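You operate a simulated robot arm through the tools that you are given. There is no shell and no other tool.

You are at the controls of a simulated robot arm. One attempt, no reset.

JOB
Rule purple lines at marks B and D on the small board.
Fine: two lines, each 8 cm or more; leave the rule at D, the yellow knob loose; put the pencil back. Set down upright: what you pick out.

Only the result counts: the job must be done as asked and must still hold three seconds after the hand-in. Knocking over, shifting, dropping, spilling or breaking anything else fails it.

ROBOT AND FRAMES
A 7-joint arm with a two-finger parallel gripper, fixed in place. Base frame: the origin is at the foot of the arm, x ahead of it, y to its left, z up; the work surface is at about z = 790. Lengths are in mm, angles in rad, forces in N, time in s.
Its first joint turns from -2.304 to 2.304 rad. Payload 3.91 kg.
The TCP is the grasp point between the finger pads, 30 mm short of the fingertips. In the tool frame z runs along the fingers and y along their closing line. The gripper opens to 110 mm. The fingers are 20 mm wide and 10 mm thick; the gripper's body (48 by 112 mm) begins 55 mm behind the TCP.
Orientation is that of the tool frame in the base frame, as a unit quaternion [x, y, z, w]. With the fingers straight down and closing along the base's y, the tool's x points along the base's -x, its y along +y and its z along -z.

CONTROLS
- The arm moves only by the tool apply_moves. Its argument "deltas" is one flat list of numbers, 6 for each row, row after row: the shift along the tool's x, y, z in units of 400 mm (1.0 is 400 mm), then the turn, a rotation vector about the tool's x, y, z in units of 120 degrees (1.0 is 120 degrees). In form: [tx, ty, tz, wx, wy, wz, tx, ty, tz, wx, wy, wz, ...]. A call has 1 to 20 rows; each row is the pose to reach, as a shift and turn from the pose commanded when the call began, along the tool's axes at that moment. "hand" is the closure in counts, from 0 (fully open) to 255 (shut), set as the call begins (left out, the last holds). A call with a number of a shift or a turn outside -1 to 1 is refused whole. Rows are played at 5 a second. More than 50 mm and 0.15 rad between two rows, or a gripper value outside its range, and nothing of the call is played. A pose out of reach is approached as far as the arm can. The call stops where the force on the tool passes 90 N (or 10 N more than at its start, if that is more) or the arm is blocked; 0.2 s more then pass. The fingers move at their own pace (about 108 mm/s each) and stop on an object; they squeeze with about 24 N. The grip force told is the motor's: it shows also when the fingers shut on nothing. Time passes only in rows, and 0.2 s behind the last, so rows that repeat a pose let the fingers close. The reply holds the time, the measured pose of the TCP, the force on the tool along the base axes, the opening and the grip force, in the units named above and with some noise, with the torque about the TCP (base axes, N m) and any sound that the robot's microphone picked up, and new pictures: "show" is both (left out), scene, wrist or none.
- Cameras (640 x 400 px; columns grow to the right, rows downward): "scene" is fixed at [408, -505.2, 1502.1]; the picture's right is [1.00, -0.02, 0.00], its down [-0.01, -0.48, -0.88] and it looks along [0.02, 0.88, -0.48] (base axes); focal length 376 px, centre (320, 200). "wrist" rides on the gripper at [72, 17, -103] in the tool frame; the picture's right is [-0.23, 0.97, 0.00], its down [-0.76, -0.18, -0.62] and it looks along [-0.61, -0.14, 0.78] (tool axes); focal length 222 px, centre (320, 200). There is no depth. A picture from a camera that has moved, and an enlarged one, comes with that camera's place and axes in the base frame and with its lens. The place of the scene camera against the robot may be out by one fixed shift of up to 18 mm in any direction.
- enlarge(camera, box): a new picture of the part [left, top, right, bottom] of that camera's present view, enlarged. It takes no simulated time.
- job_done(): hands the job in; it is judged then, once.

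Places have to be worked out from the pictures, the camera data and where the tool is seen. Open the gripper and draw the arm clear of the work before you hand the job in, unless the task says otherwise.

The tools are called as name(argument=value, ...) on one line, values as JSON. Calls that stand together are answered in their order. apply_moves: Moves the arm, as the interface text tells. Its arguments: {"type":"object","properties":{"deltas":{"type":"array","items":{"type":"number"}},"hand":{"type":"number"},"show":{"type":"string","enum":["both","scene","wrist","none"]}},"required":["deltas"]} The other tools are called the same way: enlarge (camera, box) takes an enlarged picture of a part of a camera's view; job_done () hands the job in.

At the start:

```text
time_s: 0.0
position: [344.3, 658.1, 1095.1]
tool_rot: [0.0, 1.0, 0.0, 0.0]
contact_force: [-0.2, -0.5, -0.2]
wrist_torque: [-0.02, -0.01, -0.01]
width: 110.0
grip_force: 0.0
```

scene: 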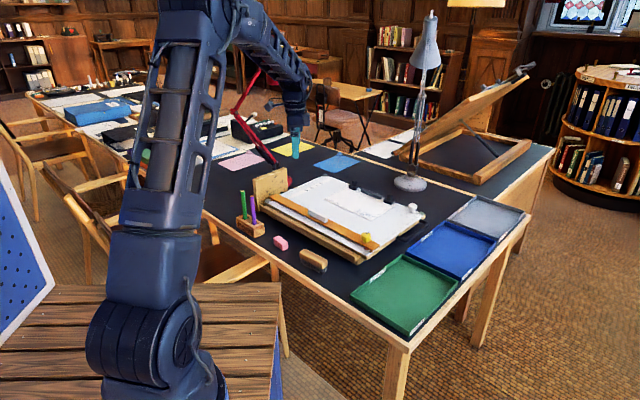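
wrist: 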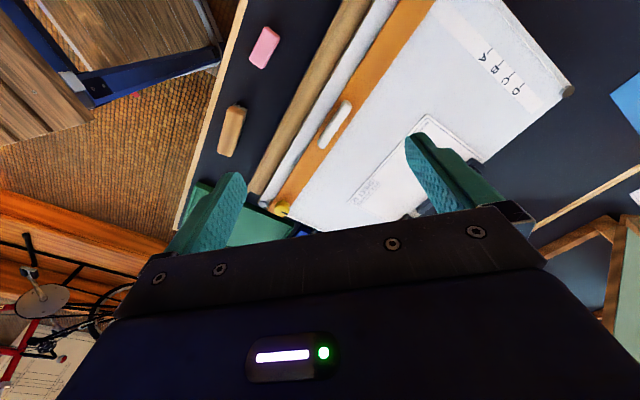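

The scene shows a board with a rule, a pencil holder with a green and a purple pencil, and trays. I'll look at the details first, before moving anything.

enlarge(camera="scene", box=[220, 150, 440, 290])

enlarge(camera="wrist", box=[160, 0, 640, 240])

enlarge(camera="scene", box=[320, 170, 430, 255])

```text
2.86 times, centred on (330, 220) of scene
camera zoom: at [408.0, -505.2, 1502.1], right [1.0, -0.02, 0.0], down [-0.01, -0.48, -0.88], along [0.02, 0.88, -0.48], focal length 1073 px, centre (291, 143)
```

zoom: 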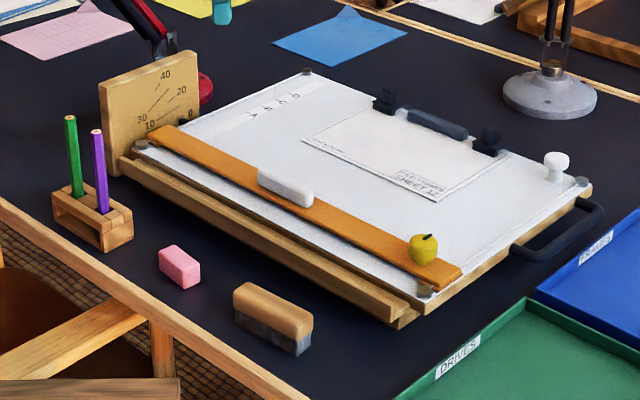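

```text
1.33 times, centred on (400, 120) of wrist
camera zoom: at [273.0, 675.3, 1196.9], right [0.23, 0.97, 0.0], down [0.76, -0.18, 0.62], along [0.61, -0.14, -0.78], focal length 296 px, centre (213, 307)
```

zoom: 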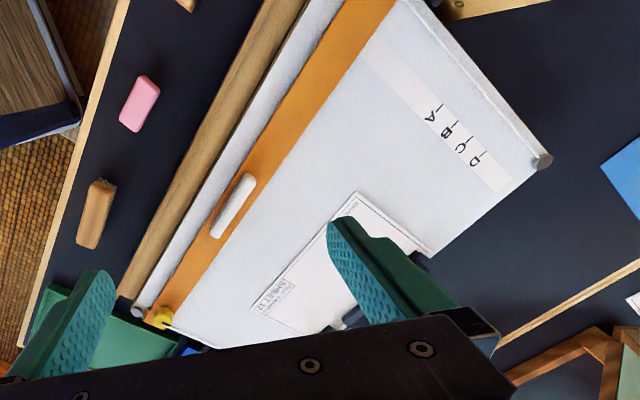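

```text
4.71 times, centred on (375, 212) of scene
camera zoom: at [408.0, -505.2, 1502.1], right [1.0, -0.02, 0.0], down [-0.01, -0.48, -0.88], along [0.02, 0.88, -0.48], focal length 1768 px, centre (61, 141)
```

zoom: 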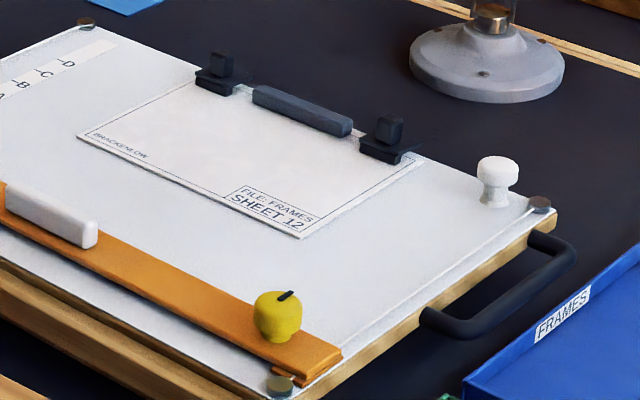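

Next I look closer at the tilt scale, the pencil block, and the other board at the back.

enlarge(camera="scene", box=[230, 150, 330, 245])

enlarge(camera="scene", box=[360, 40, 560, 190])

enlarge(camera="scene", box=[290, 190, 400, 270])

enlarge(camera="wrist", box=[430, 20, 590, 120])

enlarge(camera="wrist", box=[240, 80, 400, 240])

enlarge(camera="scene", box=[0, 60, 240, 190])

```text
4.21 times, centred on (280, 198) of scene
camera zoom: at [408.0, -505.2, 1502.1], right [1.0, -0.02, 0.0], down [-0.01, -0.48, -0.88], along [0.02, 0.88, -0.48], focal length 1582 px, centre (488, 210)
```

zoom: 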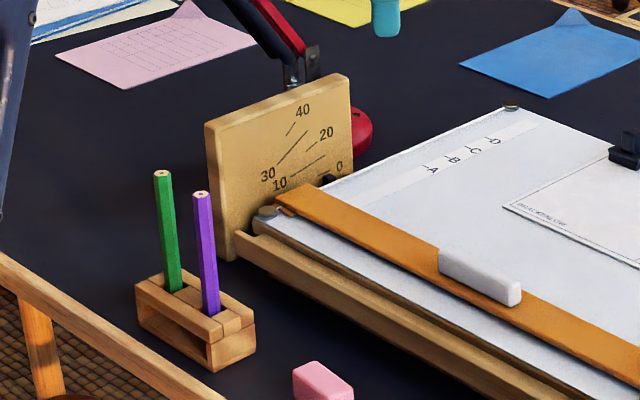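

```text
2.67 times, centred on (460, 115) of scene
camera zoom: at [408.0, -505.2, 1502.1], right [1.0, -0.02, 0.0], down [-0.01, -0.48, -0.88], along [0.02, 0.88, -0.48], focal length 1002 px, centre (-53, 427)
```

zoom: 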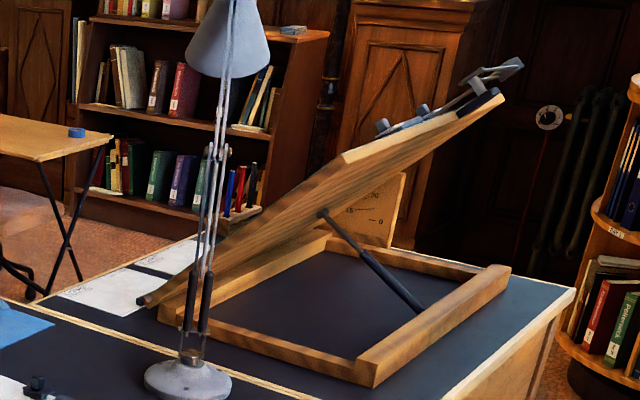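

```text
5.00 times, centred on (345, 230) of scene
camera zoom: at [408.0, -505.2, 1502.1], right [1.0, -0.02, 0.0], down [-0.01, -0.48, -0.88], along [0.02, 0.88, -0.48], focal length 1878 px, centre (195, 50)
```

zoom: 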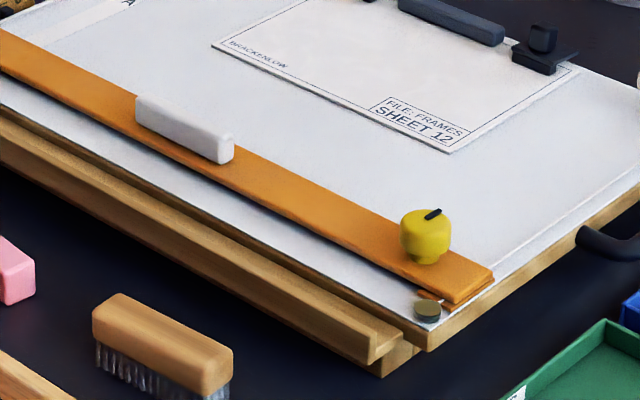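

```text
4.00 times, centred on (510, 70) of wrist
camera zoom: at [273.0, 675.3, 1196.9], right [0.23, 0.97, 0.0], down [0.76, -0.18, 0.62], along [0.61, -0.14, -0.78], focal length 888 px, centre (-440, 720)
```

zoom: 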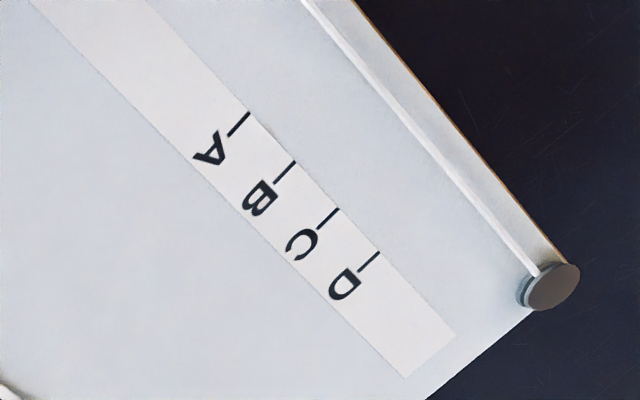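

```text
2.50 times, centred on (320, 160) of wrist
camera zoom: at [273.0, 675.3, 1196.9], right [0.23, 0.97, 0.0], down [0.76, -0.18, 0.62], along [0.61, -0.14, -0.78], focal length 555 px, centre (320, 300)
```

zoom: 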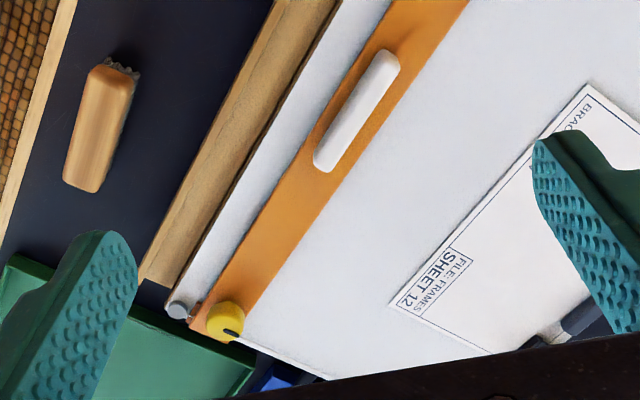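

```text
2.67 times, centred on (120, 125) of scene
camera zoom: at [408.0, -505.2, 1502.1], right [1.0, -0.02, 0.0], down [-0.01, -0.48, -0.88], along [0.02, 0.88, -0.48], focal length 1002 px, centre (853, 400)
```

zoom: 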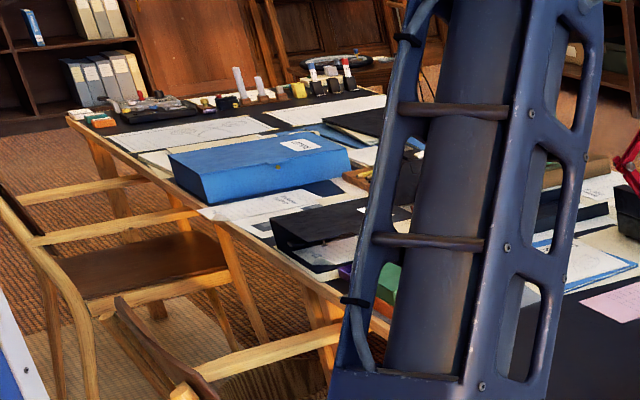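

The board lies about 45° to the base, with the rule near its front edge, the yellow knob at the right end of the rule, and the pencil block to its left. I'll swing the wrist camera round to look along the board's depth for proper measurements, staying high.

apply_moves(deltas=[0.002, -0.04, 0.02, 0, 0, -0.0625, 0.003, -0.08, 0.04, 0, 0, -0.125, 0.005, -0.12, 0.06, 0, 0, -0.1875, 0.007, -0.16, 0.08, 0, 0, -0.25, 0.008, -0.2, 0.1, 0, 0, -0.3125, 0.01, -0.24, 0.12, 0, 0, -0.375, 0.01, -0.24, 0.12, 0, 0, -0.375], hand=0, show="both")

```text
time_s: 1.6
position: [341.0, 562.7, 1045.9]
tool_rot: [-0.383, 0.924, 0.0, 0.0]
contact_force: [0.4, -0.2, -0.6]
wrist_torque: [-0.01, 0.0, -0.01]
width: 110.2
grip_force: 0.1
camera wrist: at [278.5, 523.0, 1148.8], right [-0.53, 0.85, 0.0], down [0.66, 0.41, 0.62], along [0.53, 0.33, -0.78], focal length 222 px, centre (320, 200)
```

scene: 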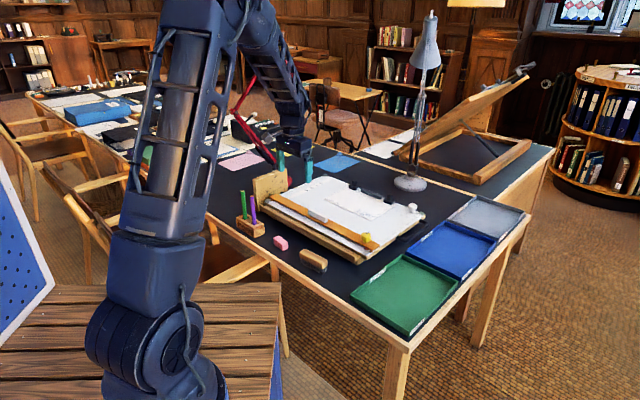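
wrist: 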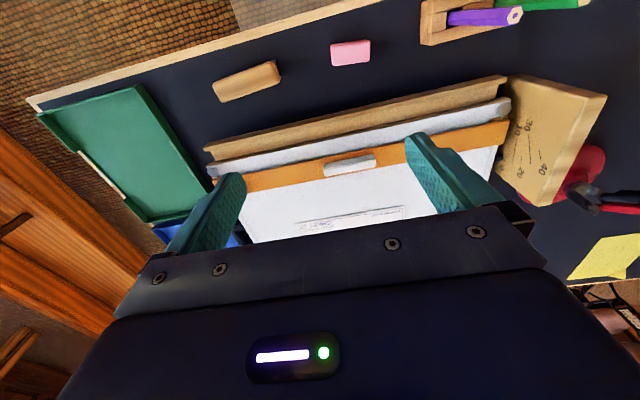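

The wrist view now shows the board front, pencil block and rule. I'll enlarge the useful parts to measure them.

enlarge(camera="wrist", box=[200, 60, 420, 250])

enlarge(camera="wrist", box=[400, 0, 640, 150])

enlarge(camera="scene", box=[230, 170, 310, 250])

enlarge(camera="scene", box=[340, 190, 430, 255])

```text
2.11 times, centred on (310, 155) of wrist
camera zoom: at [278.5, 523.0, 1148.8], right [-0.53, 0.85, 0.0], down [0.66, 0.41, 0.62], along [0.53, 0.33, -0.78], focal length 468 px, centre (341, 295)
```

zoom: 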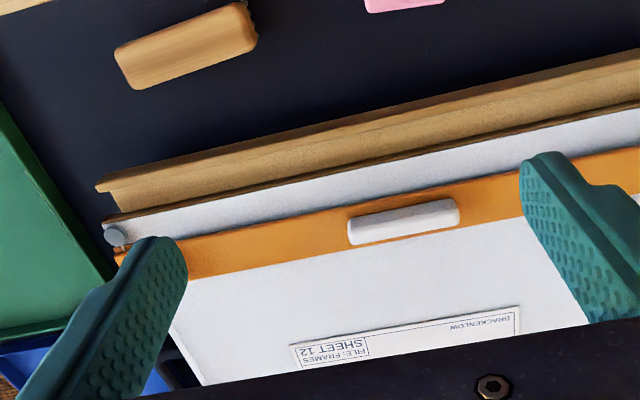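

```text
2.67 times, centred on (520, 75) of wrist
camera zoom: at [278.5, 523.0, 1148.8], right [-0.53, 0.85, 0.0], down [0.66, 0.41, 0.62], along [0.53, 0.33, -0.78], focal length 592 px, centre (-213, 533)
```

zoom: 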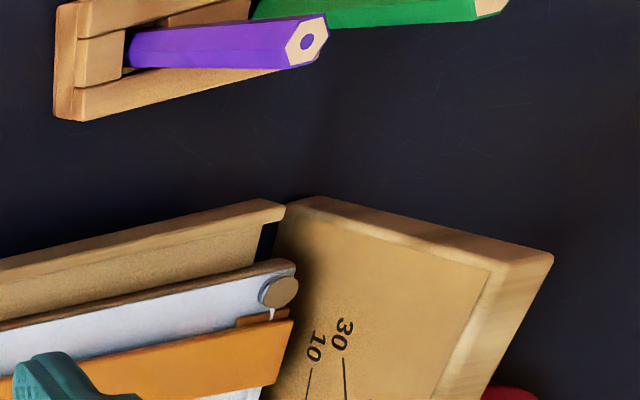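

```text
5.00 times, centred on (270, 210) of scene
camera zoom: at [408.0, -505.2, 1502.1], right [1.0, -0.02, 0.0], down [-0.01, -0.48, -0.88], along [0.02, 0.88, -0.48], focal length 1878 px, centre (570, 150)
```

zoom: 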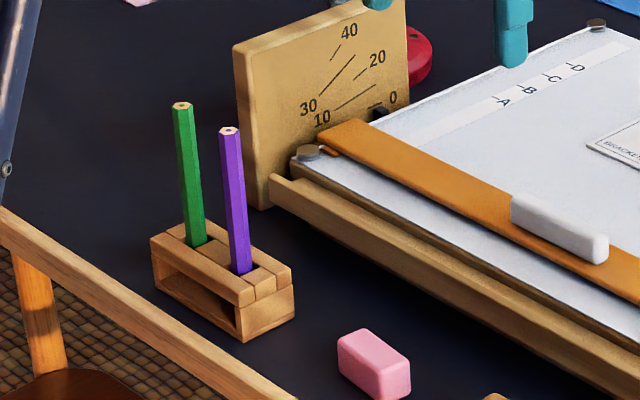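

```text
6.15 times, centred on (385, 222) of scene
camera zoom: at [408.0, -505.2, 1502.1], right [1.0, -0.02, 0.0], down [-0.01, -0.48, -0.88], along [0.02, 0.88, -0.48], focal length 2312 px, centre (-80, 62)
```

zoom: 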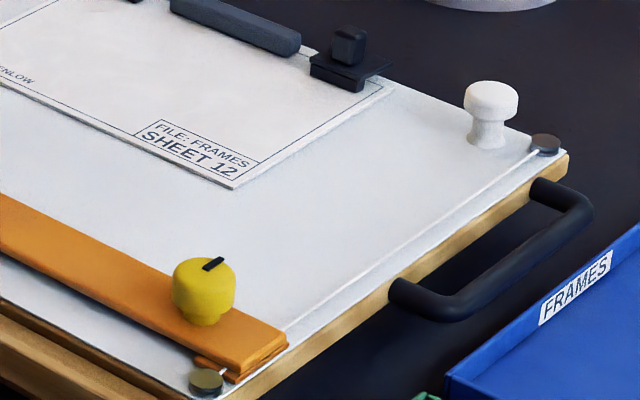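

From the two wrist views the board's corner discs come out near BL (218,817), BR (566,470), TL (455,1056), so the board axes are at exactly 45°, and the marks are 30 mm apart. Next I move over the yellow knob, still high, to read its state and refine the heights.

apply_moves(deltas=[-0.0437, -0.0695, 0.0307, 0, 0, 0, -0.0874, -0.1389, 0.0614, 0, 0, 0, -0.1311, -0.2084, 0.0921, 0, 0, 0, -0.1747, -0.2779, 0.1229, 0, 0, 0, -0.2184, -0.3474, 0.1536, 0, 0, 0, -0.2621, -0.4168, 0.1843, 0, 0, 0, -0.3058, -0.4863, 0.215, 0, 0, 0, -0.3058, -0.4863, 0.215, 0, 0, 0], hand=0, show="both")

```text
time_s: 3.4
position: [565.3, 511.9, 959.7]
tool_rot: [-0.382, 0.924, 0.0, 0.0]
contact_force: [0.5, 0.3, 0.8]
wrist_torque: [-0.02, -0.01, -0.02]
width: 109.8
grip_force: 0.0
camera wrist: at [502.1, 472.3, 1062.4], right [-0.53, 0.85, 0.0], down [0.66, 0.41, 0.62], along [0.53, 0.33, -0.78], focal length 222 px, centre (320, 200)
```

scene: 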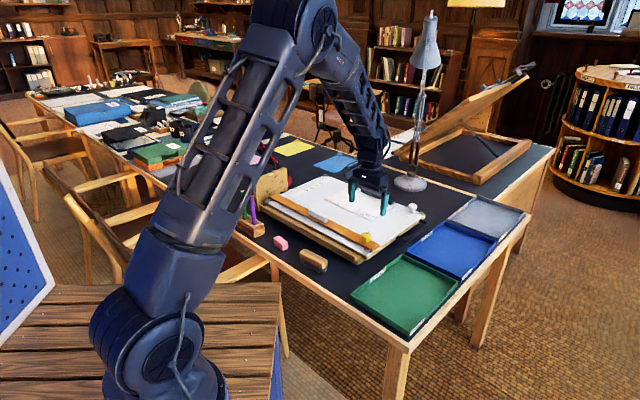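
wrist: 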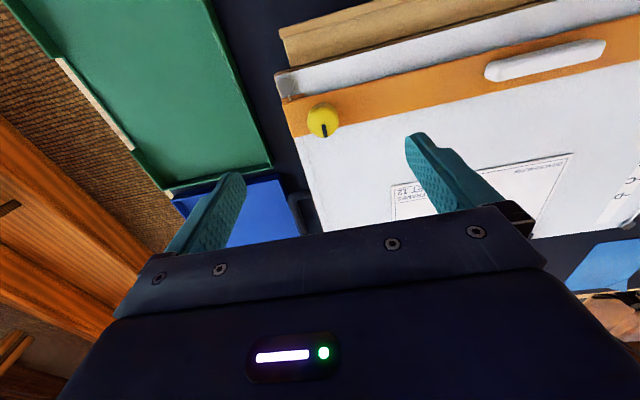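

enlarge(camera="wrist", box=[260, 50, 400, 170])

enlarge(camera="wrist", box=[380, 20, 640, 240])

enlarge(camera="scene", box=[310, 140, 440, 260])

```text
3.33 times, centred on (330, 110) of wrist
camera zoom: at [502.1, 472.3, 1062.4], right [-0.53, 0.85, 0.0], down [0.66, 0.41, 0.62], along [0.53, 0.33, -0.78], focal length 740 px, centre (287, 500)
```

zoom: 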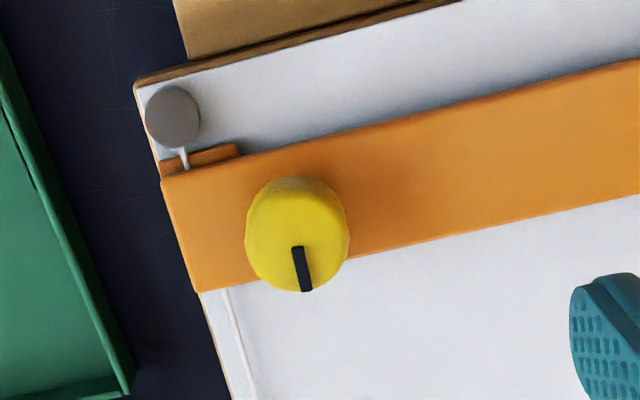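

```text
1.82 times, centred on (510, 130) of wrist
camera zoom: at [502.1, 472.3, 1062.4], right [-0.53, 0.85, 0.0], down [0.66, 0.41, 0.62], along [0.53, 0.33, -0.78], focal length 404 px, centre (-26, 327)
```

zoom: 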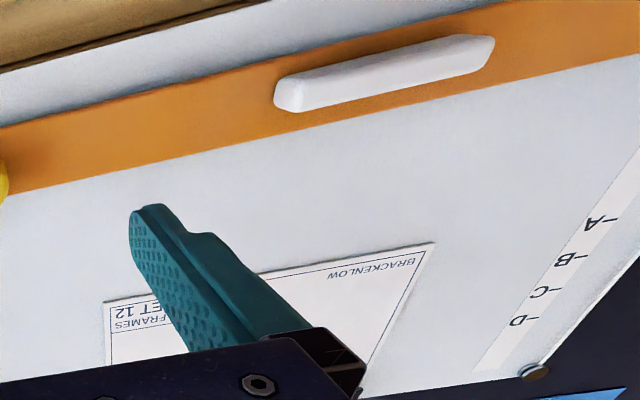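

```text
3.33 times, centred on (375, 200) of scene
camera zoom: at [408.0, -505.2, 1502.1], right [1.0, -0.02, 0.0], down [-0.01, -0.48, -0.88], along [0.02, 0.88, -0.48], focal length 1252 px, centre (137, 200)
```

zoom: 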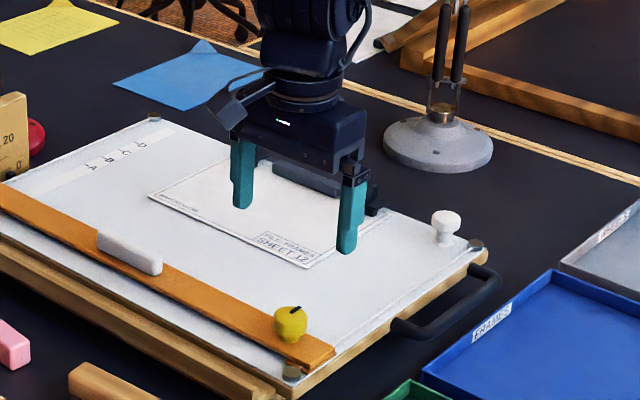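

All three wrist views agree on these values: disc tops z≈795, board surface z≈791–793, knob top about (573, 520, 815), rule from e2≈17 to 59 mm, mark B at ≈205 and D at ≈265. I'll centre above the knob with yaw back to 0 and partly close the fingers, ready to try turning it anticlockwise.

apply_moves(deltas=[-0.0048, 0, 0.025, 0, 0, 0.0625, -0.0096, 0, 0.05, 0, 0, 0.125, -0.0144, 0, 0.075, 0, 0, 0.1875, -0.0192, 0, 0.1, 0, 0, 0.25, -0.024, 0, 0.125, 0, 0, 0.3125, -0.0288, 0, 0.149, 0, 0, 0.375, -0.0288, 0, 0.149, 0, 0, 0.375], hand=110, show="both")

```text
time_s: 5.0
position: [573.7, 519.2, 900.6]
tool_rot: [0.001, 1.0, -0.001, 0.0]
contact_force: [0.8, 0.5, 0.7]
wrist_torque: [-0.01, 0.01, -0.03]
width: 62.5
grip_force: 0.1
camera wrist: at [501.0, 536.4, 1003.3], right [0.23, 0.97, 0.0], down [0.76, -0.18, 0.62], along [0.61, -0.14, -0.78], focal length 222 px, centre (320, 200)
```

scene: 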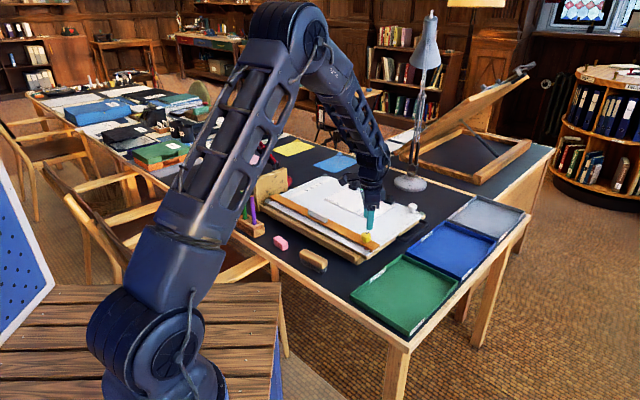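
wrist: 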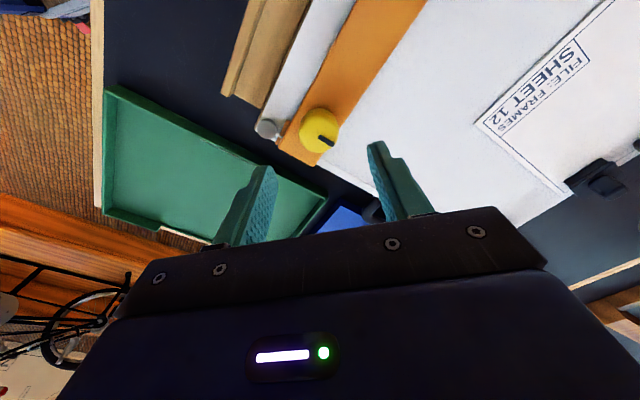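

enlarge(camera="wrist", box=[220, 80, 420, 205])

enlarge(camera="scene", box=[320, 160, 420, 260])

```text
3.20 times, centred on (320, 142) of wrist
camera zoom: at [501.0, 536.4, 1003.3], right [0.23, 0.97, 0.0], down [0.76, -0.18, 0.62], along [0.61, -0.14, -0.78], focal length 711 px, centre (320, 384)
```

zoom: 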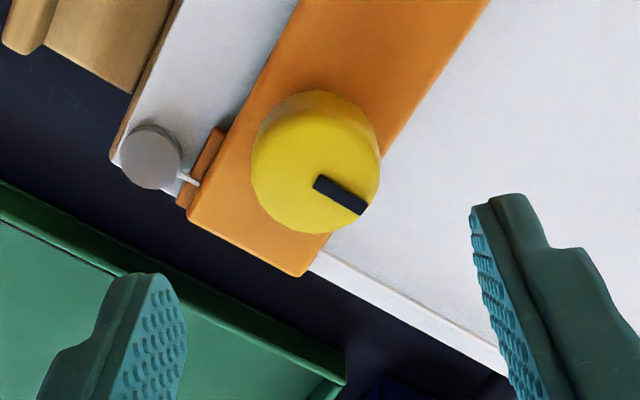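

```text
4.00 times, centred on (370, 210) of scene
camera zoom: at [408.0, -505.2, 1502.1], right [1.0, -0.02, 0.0], down [-0.01, -0.48, -0.88], along [0.02, 0.88, -0.48], focal length 1502 px, centre (120, 160)
```

zoom: 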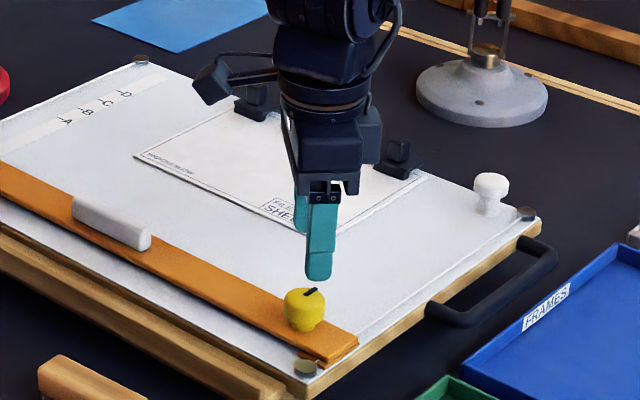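

The knob axis is at about (573.5, 519.5) with a diameter of about 35 mm and its top near z≈818. The gripper is centred above it, so I descend until the fingertips are about z≈806, still above the rule.

apply_moves(deltas=[0, 0, 0.06, 0, 0, 0, 0, 0, 0.12, 0, 0, 0, 0, 0, 0.15, 0, 0, 0, 0, 0, 0.1615, 0, 0, 0, 0, 0, 0.1615, 0, 0, 0], hand=110, show="both")

```text
time_s: 6.2
position: [572.9, 519.9, 836.1]
tool_rot: [0.0, 1.0, -0.001, 0.0]
contact_force: [-0.3, 0.2, -0.5]
wrist_torque: [0.02, -0.01, -0.01]
width: 62.5
grip_force: 0.0
camera wrist: at [500.8, 537.0, 938.6], right [0.23, 0.97, 0.0], down [0.76, -0.18, 0.62], along [0.61, -0.14, -0.78], focal length 222 px, centre (320, 200)
```

scene: 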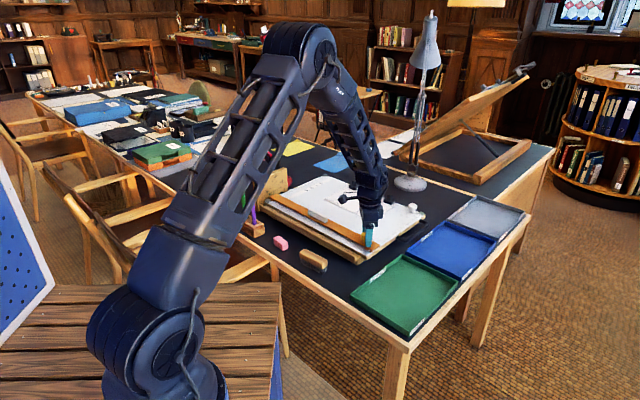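
wrist: 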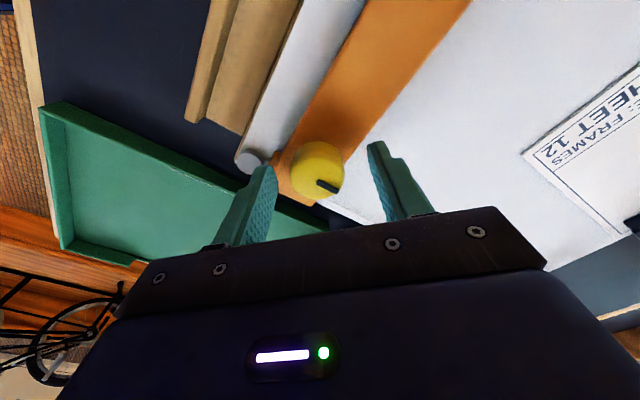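

enlarge(camera="wrist", box=[220, 110, 420, 235])

enlarge(camera="scene", box=[330, 190, 410, 265])

```text
3.20 times, centred on (320, 172) of wrist
camera zoom: at [500.8, 537.0, 938.6], right [0.23, 0.97, 0.0], down [0.76, -0.18, 0.62], along [0.61, -0.14, -0.78], focal length 711 px, centre (320, 288)
```

zoom: 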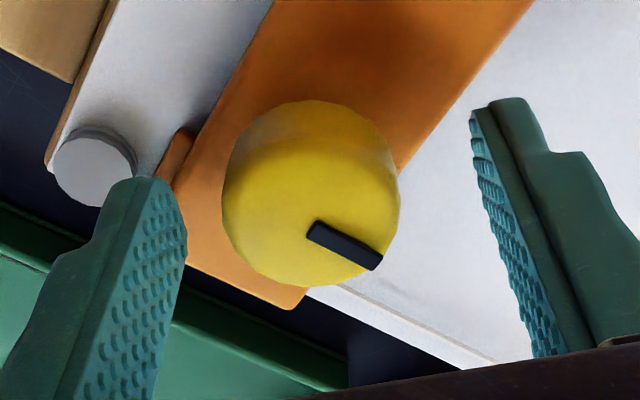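

```text
5.33 times, centred on (370, 228) of scene
camera zoom: at [408.0, -505.2, 1502.1], right [1.0, -0.02, 0.0], down [-0.01, -0.48, -0.88], along [0.02, 0.88, -0.48], focal length 2003 px, centre (53, 53)
```

zoom: 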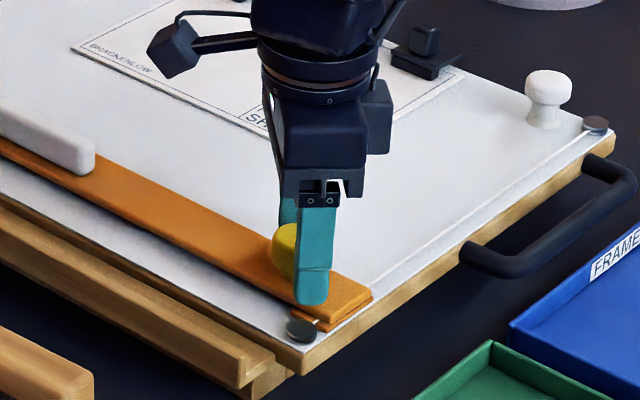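

Fingers straddle the knob with about 14 mm of overlap. I close on it in place.

apply_moves(deltas=[0, 0, 0, 0, 0, 0, 0, 0, 0, 0, 0, 0, 0, 0, 0, 0, 0, 0], hand=255, show="wrist")

```text
time_s: 7.0
position: [572.6, 520.0, 836.3]
tool_rot: [0.0, 1.0, 0.0, 0.0]
contact_force: [4.4, -8.3, -0.7]
wrist_torque: [-0.23, -0.15, 0.0]
width: 33.6
grip_force: 44.6
camera wrist: at [501.4, 536.4, 938.6], right [0.23, 0.97, 0.0], down [0.76, -0.18, 0.62], along [0.61, -0.14, -0.78], focal length 222 px, centre (320, 200)
```

wrist: 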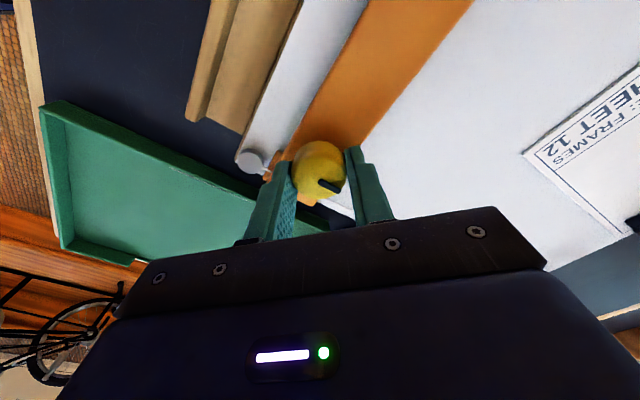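

The grip is firm at 33.6 mm with a slight side load showing the knob sits about 1 mm toward −y. I relieve that and turn about 30° anticlockwise to see how it responds.

apply_moves(deltas=[-0.0015, -0.003, 0, 0, 0, -0.03, -0.002, -0.003, 0, 0, 0, -0.085, -0.002, -0.003, 0, 0, 0, -0.14, -0.002, -0.003, 0, 0, 0, -0.195, -0.002, -0.003, 0, 0, 0, -0.25, -0.002, -0.003, 0, 0, 0, -0.25], hand=255, show="wrist")

```text
time_s: 8.4
position: [572.1, 520.4, 837.2]
tool_rot: [-0.26, 0.966, 0.002, 0.001]
contact_force: [-5.9, 25.5, 4.3]
wrist_torque: [0.73, 0.07, -0.49]
width: 33.7
grip_force: 45.0
camera wrist: at [502.3, 498.3, 939.0], right [-0.29, 0.96, 0.0], down [0.75, 0.23, 0.62], along [0.6, 0.18, -0.78], focal length 222 px, centre (320, 200)
```

wrist: 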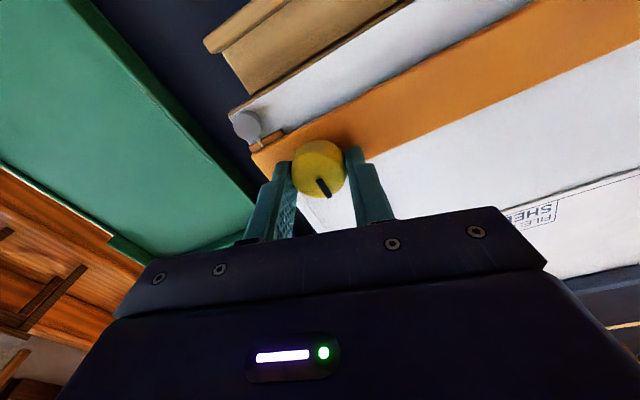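

The tool turned 30° but the torque is −0.49 N·m and there's a side load, so the knob may have slipped in the fingers. I'll check the pointer closely.

enlarge(camera="wrist", box=[240, 110, 400, 230])

enlarge(camera="scene", box=[330, 190, 410, 265])

```text
3.33 times, centred on (320, 170) of wrist
camera zoom: at [502.3, 498.3, 939.0], right [-0.29, 0.96, 0.0], down [0.75, 0.23, 0.62], along [0.6, 0.18, -0.78], focal length 740 px, centre (320, 300)
```

zoom: 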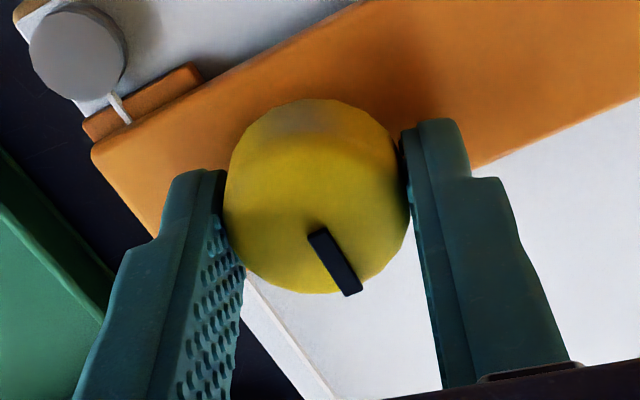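

```text
5.33 times, centred on (370, 228) of scene
camera zoom: at [408.0, -505.2, 1502.1], right [1.0, -0.02, 0.0], down [-0.01, -0.48, -0.88], along [0.02, 0.88, -0.48], focal length 2003 px, centre (53, 53)
```

zoom: 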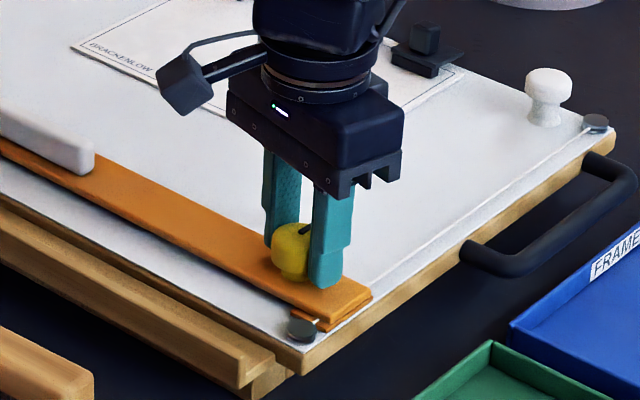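

The pointer hasn't moved (azimuth ≈45°), so anticlockwise slips at about 0.5 N·m. I'll release to relieve the twist, re-grip centred, and test whether the rule slides now.

apply_moves(deltas=[0, 0, 0, 0, 0, 0, -0.0012, 0.0022, 0, 0, 0, 0, -0.0012, 0.0022, 0, 0, 0, 0], hand=130, show="none")

apply_moves(deltas=[0, 0, 0, 0, 0, 0, 0, 0, 0, 0, 0, 0, 0, 0, 0, 0, 0, 0], hand=255, show="wrist")

```text
time_s: 9.2
position: [573.3, 518.4, 834.9]
tool_rot: [-0.259, 0.966, 0.0, 0.001]
contact_force: [-1.2, 0.3, -0.1]
wrist_torque: [-0.01, 0.0, 0.02]
width: 54.0
grip_force: 0.2
```

```text
time_s: 10.0
position: [571.7, 519.7, 835.3]
tool_rot: [-0.26, 0.966, 0.0, 0.0]
contact_force: [-6.5, 15.5, -3.1]
wrist_torque: [0.51, 0.0, -0.07]
width: 33.7
grip_force: 44.9
camera wrist: at [502.5, 498.8, 938.7], right [-0.29, 0.96, 0.0], down [0.75, 0.23, 0.62], along [0.6, 0.18, -0.78], focal length 222 px, centre (320, 200)
```

wrist: 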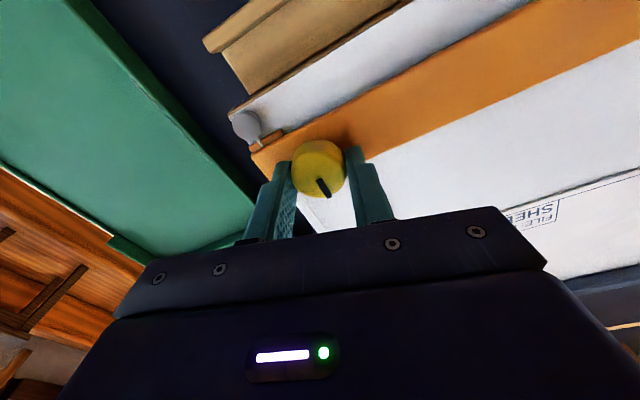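

The side load says the knob axis is about 1.6 mm further along the closing line. I shift there, then push 4 mm along e2 and see whether the rule yields.

apply_moves(deltas=[0, 0.004, 0, 0, 0, 0, 0, 0.004, 0, 0, 0, 0], hand=255, show="none")

apply_moves(deltas=[-0.0048, 0.0013, 0, 0, 0, 0, -0.0097, 0.0026, 0, 0, 0, 0, -0.0097, 0.0026, 0, 0, 0, 0], hand=255, show="wrist")

```text
time_s: 10.6
position: [572.6, 520.9, 835.6]
tool_rot: [-0.259, 0.966, 0.001, 0.0]
contact_force: [-4.0, 8.0, -3.9]
wrist_torque: [0.25, -0.03, -0.05]
width: 33.5
grip_force: 45.2
```

```text
time_s: 11.4
position: [576.2, 523.5, 836.4]
tool_rot: [-0.259, 0.966, 0.0, 0.001]
contact_force: [-3.8, -0.3, -0.3]
wrist_torque: [-0.3, 0.45, 0.0]
width: 33.5
grip_force: 45.1
camera wrist: at [505.4, 501.9, 938.7], right [-0.29, 0.96, 0.0], down [0.75, 0.23, 0.62], along [0.6, 0.18, -0.78], focal length 222 px, centre (320, 200)
```

wrist: 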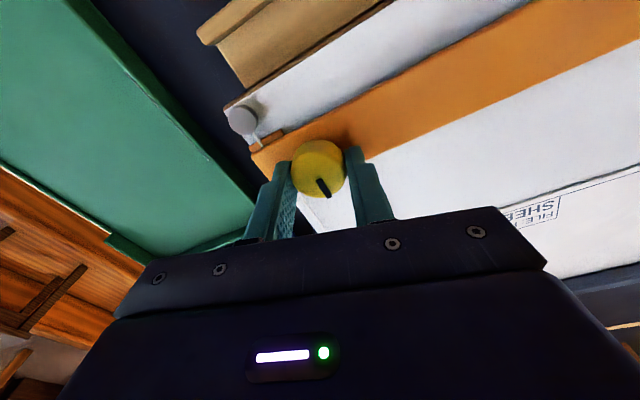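

The tool moved the full 4 mm at only a few newtons and the rule shifted with it, so the rule is free, and the knob sits at its loose stop. I'll slide the rule 60 mm along e2 by the knob, keeping the orientation fixed, and check that it stays parallel.

apply_moves(deltas=[-0.0145, 0.0039, 0, 0, 0, 0, -0.029, 0.0078, 0, 0, 0, 0, -0.0435, 0.0116, 0, 0, 0, 0, -0.058, 0.0155, 0, 0, 0, 0, -0.0725, 0.0194, 0, 0, 0, 0, -0.0869, 0.0233, 0, 0, 0, 0, -0.1014, 0.0272, 0, 0, 0, 0, -0.1159, 0.031, 0, 0, 0, 0, -0.1304, 0.0349, 0, 0, 0, 0, -0.1449, 0.0388, 0, 0, 0, 0, -0.1449, 0.0388, 0, 0, 0, 0], hand=255, show="both")

```text
time_s: 13.8
position: [617.5, 566.0, 836.6]
tool_rot: [-0.259, 0.966, 0.0, 0.0]
contact_force: [1.9, -2.5, 5.0]
wrist_torque: [-0.17, 0.22, 0.01]
width: 33.2
grip_force: 45.2
camera wrist: at [547.9, 544.4, 938.6], right [-0.29, 0.96, 0.0], down [0.75, 0.23, 0.62], along [0.6, 0.18, -0.78], focal length 222 px, centre (320, 200)
```

scene: 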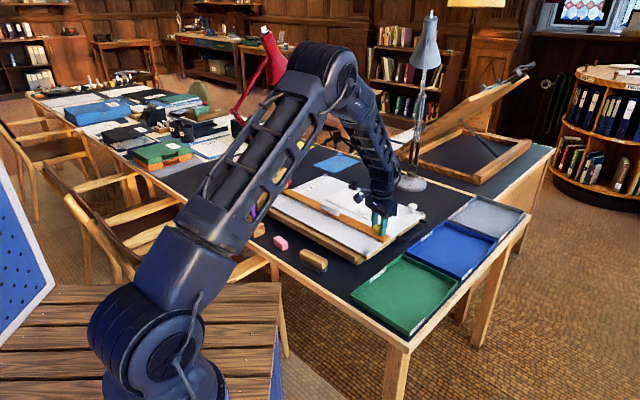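
wrist: 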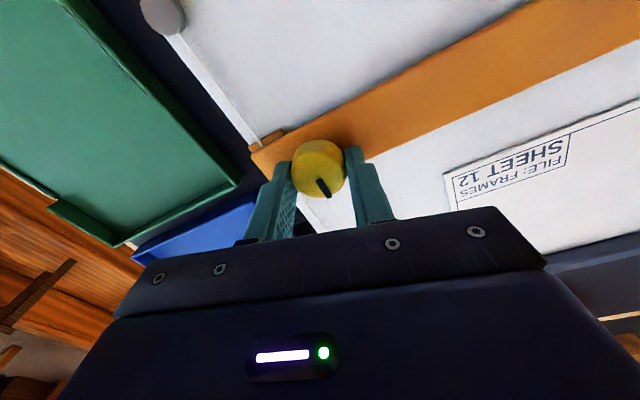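

The rule slides smoothly and stays parallel. I continue 65 mm more, stopping short of B, to measure against the mark.

apply_moves(deltas=[-0.0157, 0.0042, 0, 0, 0, 0, -0.0314, 0.0084, 0, 0, 0, 0, -0.0471, 0.0126, 0, 0, 0, 0, -0.0628, 0.0168, 0, 0, 0, 0, -0.0785, 0.021, 0, 0, 0, 0, -0.0942, 0.0252, 0, 0, 0, 0, -0.1099, 0.0294, 0, 0, 0, 0, -0.1256, 0.0336, 0, 0, 0, 0, -0.1413, 0.0379, 0, 0, 0, 0, -0.157, 0.0421, 0, 0, 0, 0, -0.157, 0.0421, 0, 0, 0, 0], hand=255, show="both")

enlarge(camera="scene", box=[260, 165, 360, 230])

```text
time_s: 16.2
position: [663.7, 612.1, 835.7]
tool_rot: [-0.259, 0.966, 0.0, 0.0]
contact_force: [6.4, -6.6, -3.8]
wrist_torque: [-0.14, -0.23, 0.05]
width: 33.6
grip_force: 44.7
camera wrist: at [593.8, 590.4, 938.6], right [-0.29, 0.96, 0.0], down [0.75, 0.23, 0.62], along [0.6, 0.18, -0.78], focal length 222 px, centre (320, 200)
```

scene: 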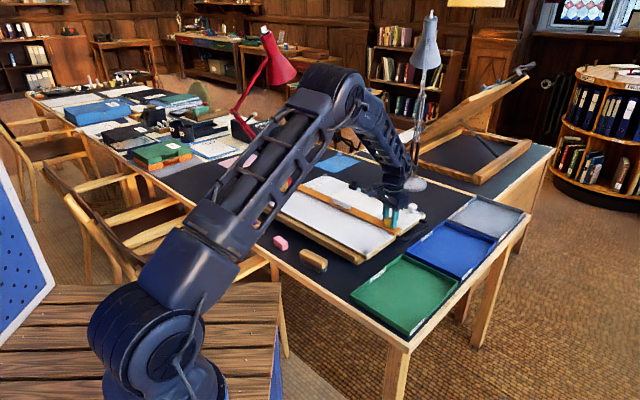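
wrist: 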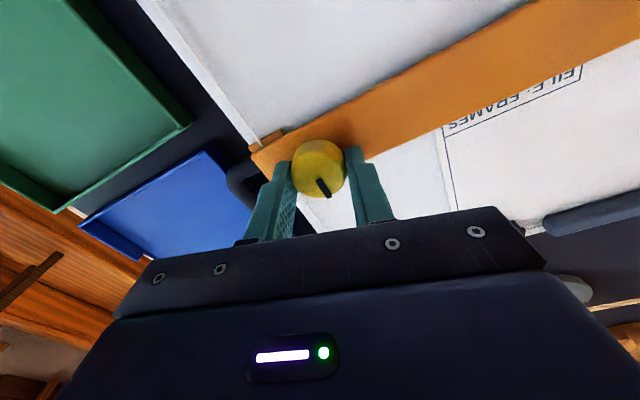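

```text
6.15 times, centred on (310, 198) of scene
camera zoom: at [408.0, -505.2, 1502.1], right [1.0, -0.02, 0.0], down [-0.01, -0.48, -0.88], along [0.02, 0.88, -0.48], focal length 2312 px, centre (382, 215)
```

zoom: 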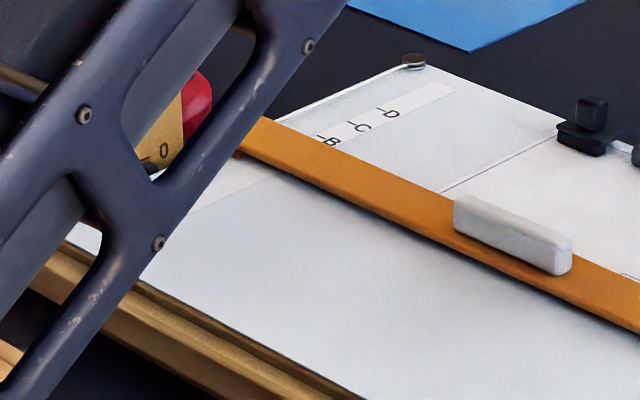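

The rule now sits just short of B. I'll zoom hard on the mark strip to measure the remaining gap.

enlarge(camera="scene", box=[295, 172, 335, 197])

enlarge(camera="wrist", box=[380, 40, 640, 220])

```text
16.00 times, centred on (315, 184) of scene
camera zoom: at [408.0, -505.2, 1502.1], right [1.0, -0.02, 0.0], down [-0.01, -0.48, -0.88], along [0.02, 0.88, -0.48], focal length 6010 px, centre (400, 448)
```

zoom: 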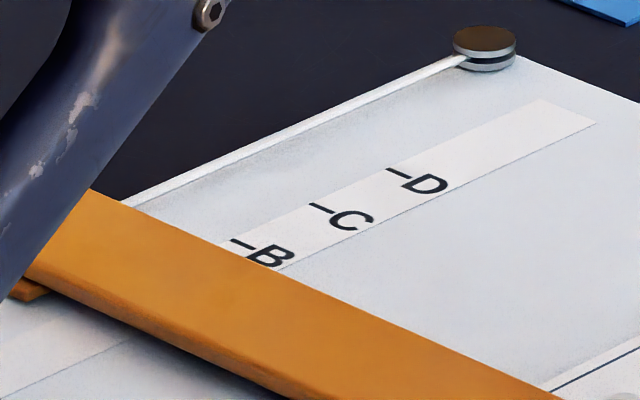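

```text
2.22 times, centred on (510, 130) of wrist
camera zoom: at [593.8, 590.4, 938.6], right [-0.29, 0.96, 0.0], down [0.75, 0.23, 0.62], along [0.6, 0.18, -0.78], focal length 494 px, centre (-102, 356)
```

zoom: 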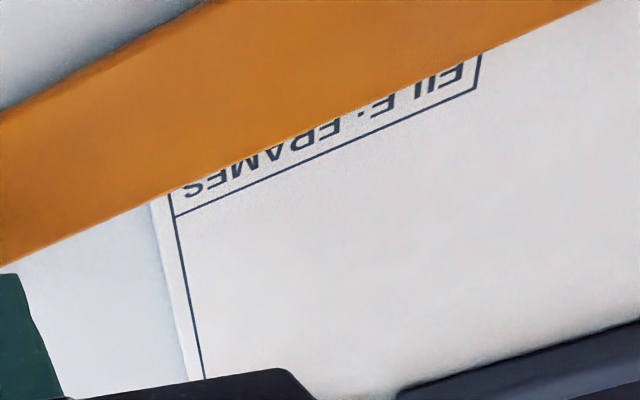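

The 16× view puts the rule's top edge apparently about 5 mm short of tick B, and correcting for the rule's height, the real gap is about 13–15 mm. I move 13 mm on, then I'll release and check from a camera position nearly in the plane of the edge.

apply_moves(deltas=[-0.0105, 0.0028, 0, 0, 0, 0, -0.0209, 0.0056, 0, 0, 0, 0, -0.0314, 0.0084, 0, 0, 0, 0, -0.0314, 0.0084, 0, 0, 0, 0], hand=255, show="none")

enlarge(camera="scene", box=[295, 172, 335, 197])

```text
time_s: 17.2
position: [673.9, 621.8, 835.3]
tool_rot: [-0.26, 0.966, 0.0, 0.0]
contact_force: [5.0, -6.3, -4.3]
wrist_torque: [0.01, -0.37, 0.04]
width: 33.6
grip_force: 45.0
```

```text
16.00 times, centred on (315, 184) of scene
camera zoom: at [408.0, -505.2, 1502.1], right [1.0, -0.02, 0.0], down [-0.01, -0.48, -0.88], along [0.02, 0.88, -0.48], focal length 6010 px, centre (400, 448)
```

zoom: 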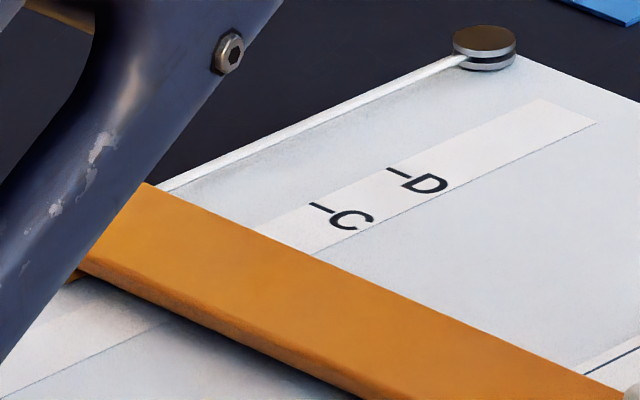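

The apparent edge is now 8 mm past tick B, which after the height correction is right about at B. I open the fingers and lift straight up before moving to the check pose.

apply_moves(deltas=[0, 0, 0, 0, 0, 0, 0, 0, 0, 0, 0, 0, 0, 0, -0.04, 0, 0, 0, 0, 0, -0.11, 0, 0, 0, 0, 0, -0.18, 0, 0, 0, 0, 0, -0.2575, 0, 0, 0], hand=120, show="none")

apply_moves(deltas=[-0.0078, 0.0408, 0, 0, 0, -0.0625, -0.0155, 0.0817, 0, 0, 0, -0.125, -0.0233, 0.1225, 0, 0, 0, -0.1875, -0.031, 0.1633, 0, 0, 0, -0.25, -0.0388, 0.2042, 0, 0, 0, -0.3125, -0.0465, 0.245, 0, 0, 0, -0.375, -0.0465, 0.245, 0, 0, 0, -0.375], hand=255, show="both")

```text
time_s: 18.6
position: [674.0, 619.0, 936.8]
tool_rot: [-0.259, 0.966, 0.0, -0.001]
contact_force: [-0.1, 0.6, -0.7]
wrist_torque: [-0.02, 0.03, 0.02]
width: 58.0
grip_force: 0.1
```

```text
time_s: 20.2
position: [641.0, 714.9, 938.3]
tool_rot: [-0.61, 0.792, 0.0, 0.0]
contact_force: [0.3, 0.0, -0.2]
wrist_torque: [0.0, -0.01, 0.02]
width: 0.0
grip_force: 24.5
camera wrist: at [606.3, 649.6, 1041.9], right [-0.88, 0.47, 0.0], down [0.37, 0.69, 0.62], along [0.29, 0.55, -0.78], focal length 222 px, centre (320, 200)
```

scene: 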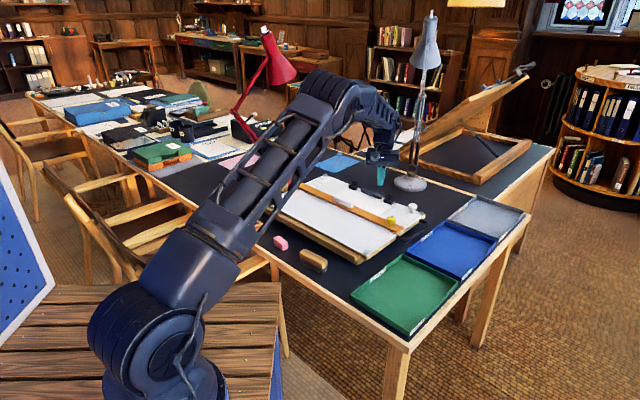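
wrist: 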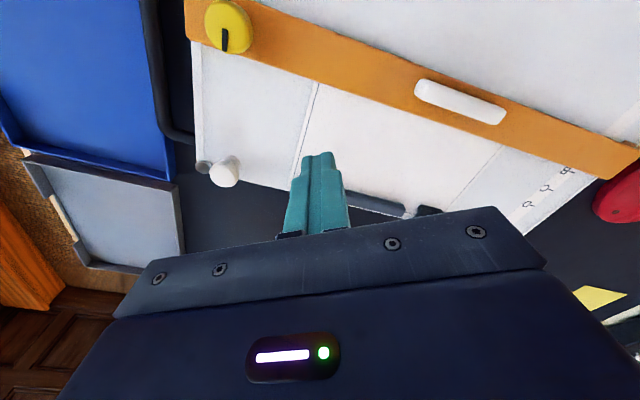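

Good view of the marks and the rule edge. I'll enlarge it to see where the edge is relative to tick B.

enlarge(camera="wrist", box=[500, 125, 620, 200])

enlarge(camera="wrist", box=[180, 0, 420, 150])

enlarge(camera="scene", box=[295, 172, 335, 197])

enlarge(camera="scene", box=[360, 185, 440, 235])

```text
5.33 times, centred on (560, 162) of wrist
camera zoom: at [606.3, 649.6, 1041.9], right [-0.88, 0.47, 0.0], down [0.37, 0.69, 0.62], along [0.29, 0.55, -0.78], focal length 1185 px, centre (-960, 400)
```

zoom: 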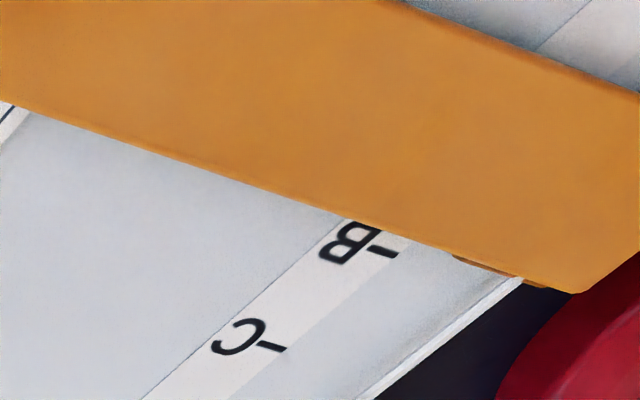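

```text
2.67 times, centred on (300, 75) of wrist
camera zoom: at [606.3, 649.6, 1041.9], right [-0.88, 0.47, 0.0], down [0.37, 0.69, 0.62], along [0.29, 0.55, -0.78], focal length 592 px, centre (373, 533)
```

zoom: 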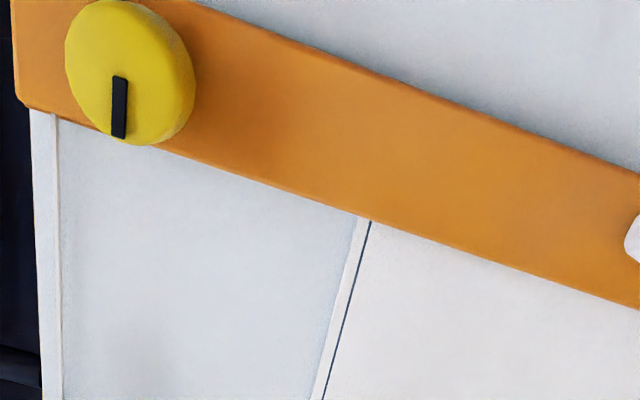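

```text
16.00 times, centred on (315, 184) of scene
camera zoom: at [408.0, -505.2, 1502.1], right [1.0, -0.02, 0.0], down [-0.01, -0.48, -0.88], along [0.02, 0.88, -0.48], focal length 6010 px, centre (400, 448)
```

zoom: 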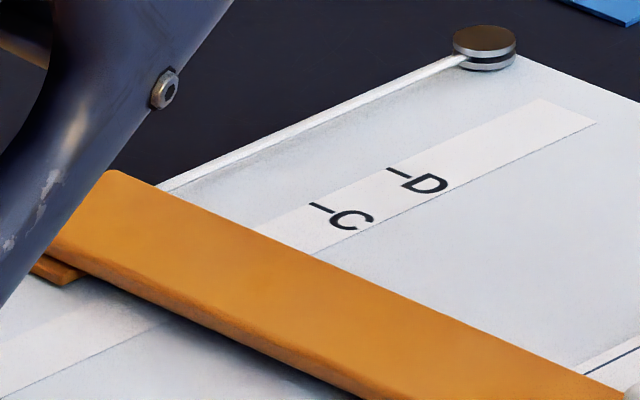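

```text
8.00 times, centred on (400, 210) of scene
camera zoom: at [408.0, -505.2, 1502.1], right [1.0, -0.02, 0.0], down [-0.01, -0.48, -0.88], along [0.02, 0.88, -0.48], focal length 3005 px, centre (-320, 120)
```

zoom: 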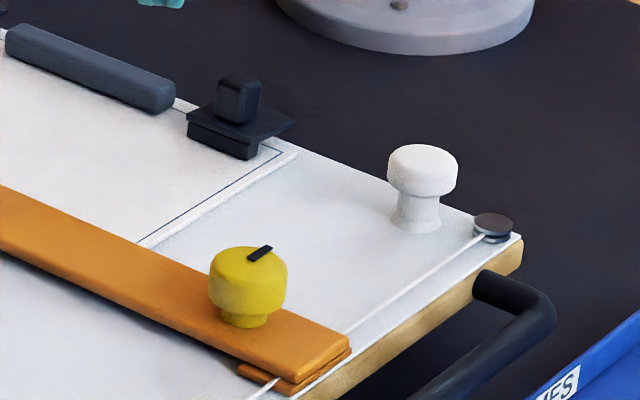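

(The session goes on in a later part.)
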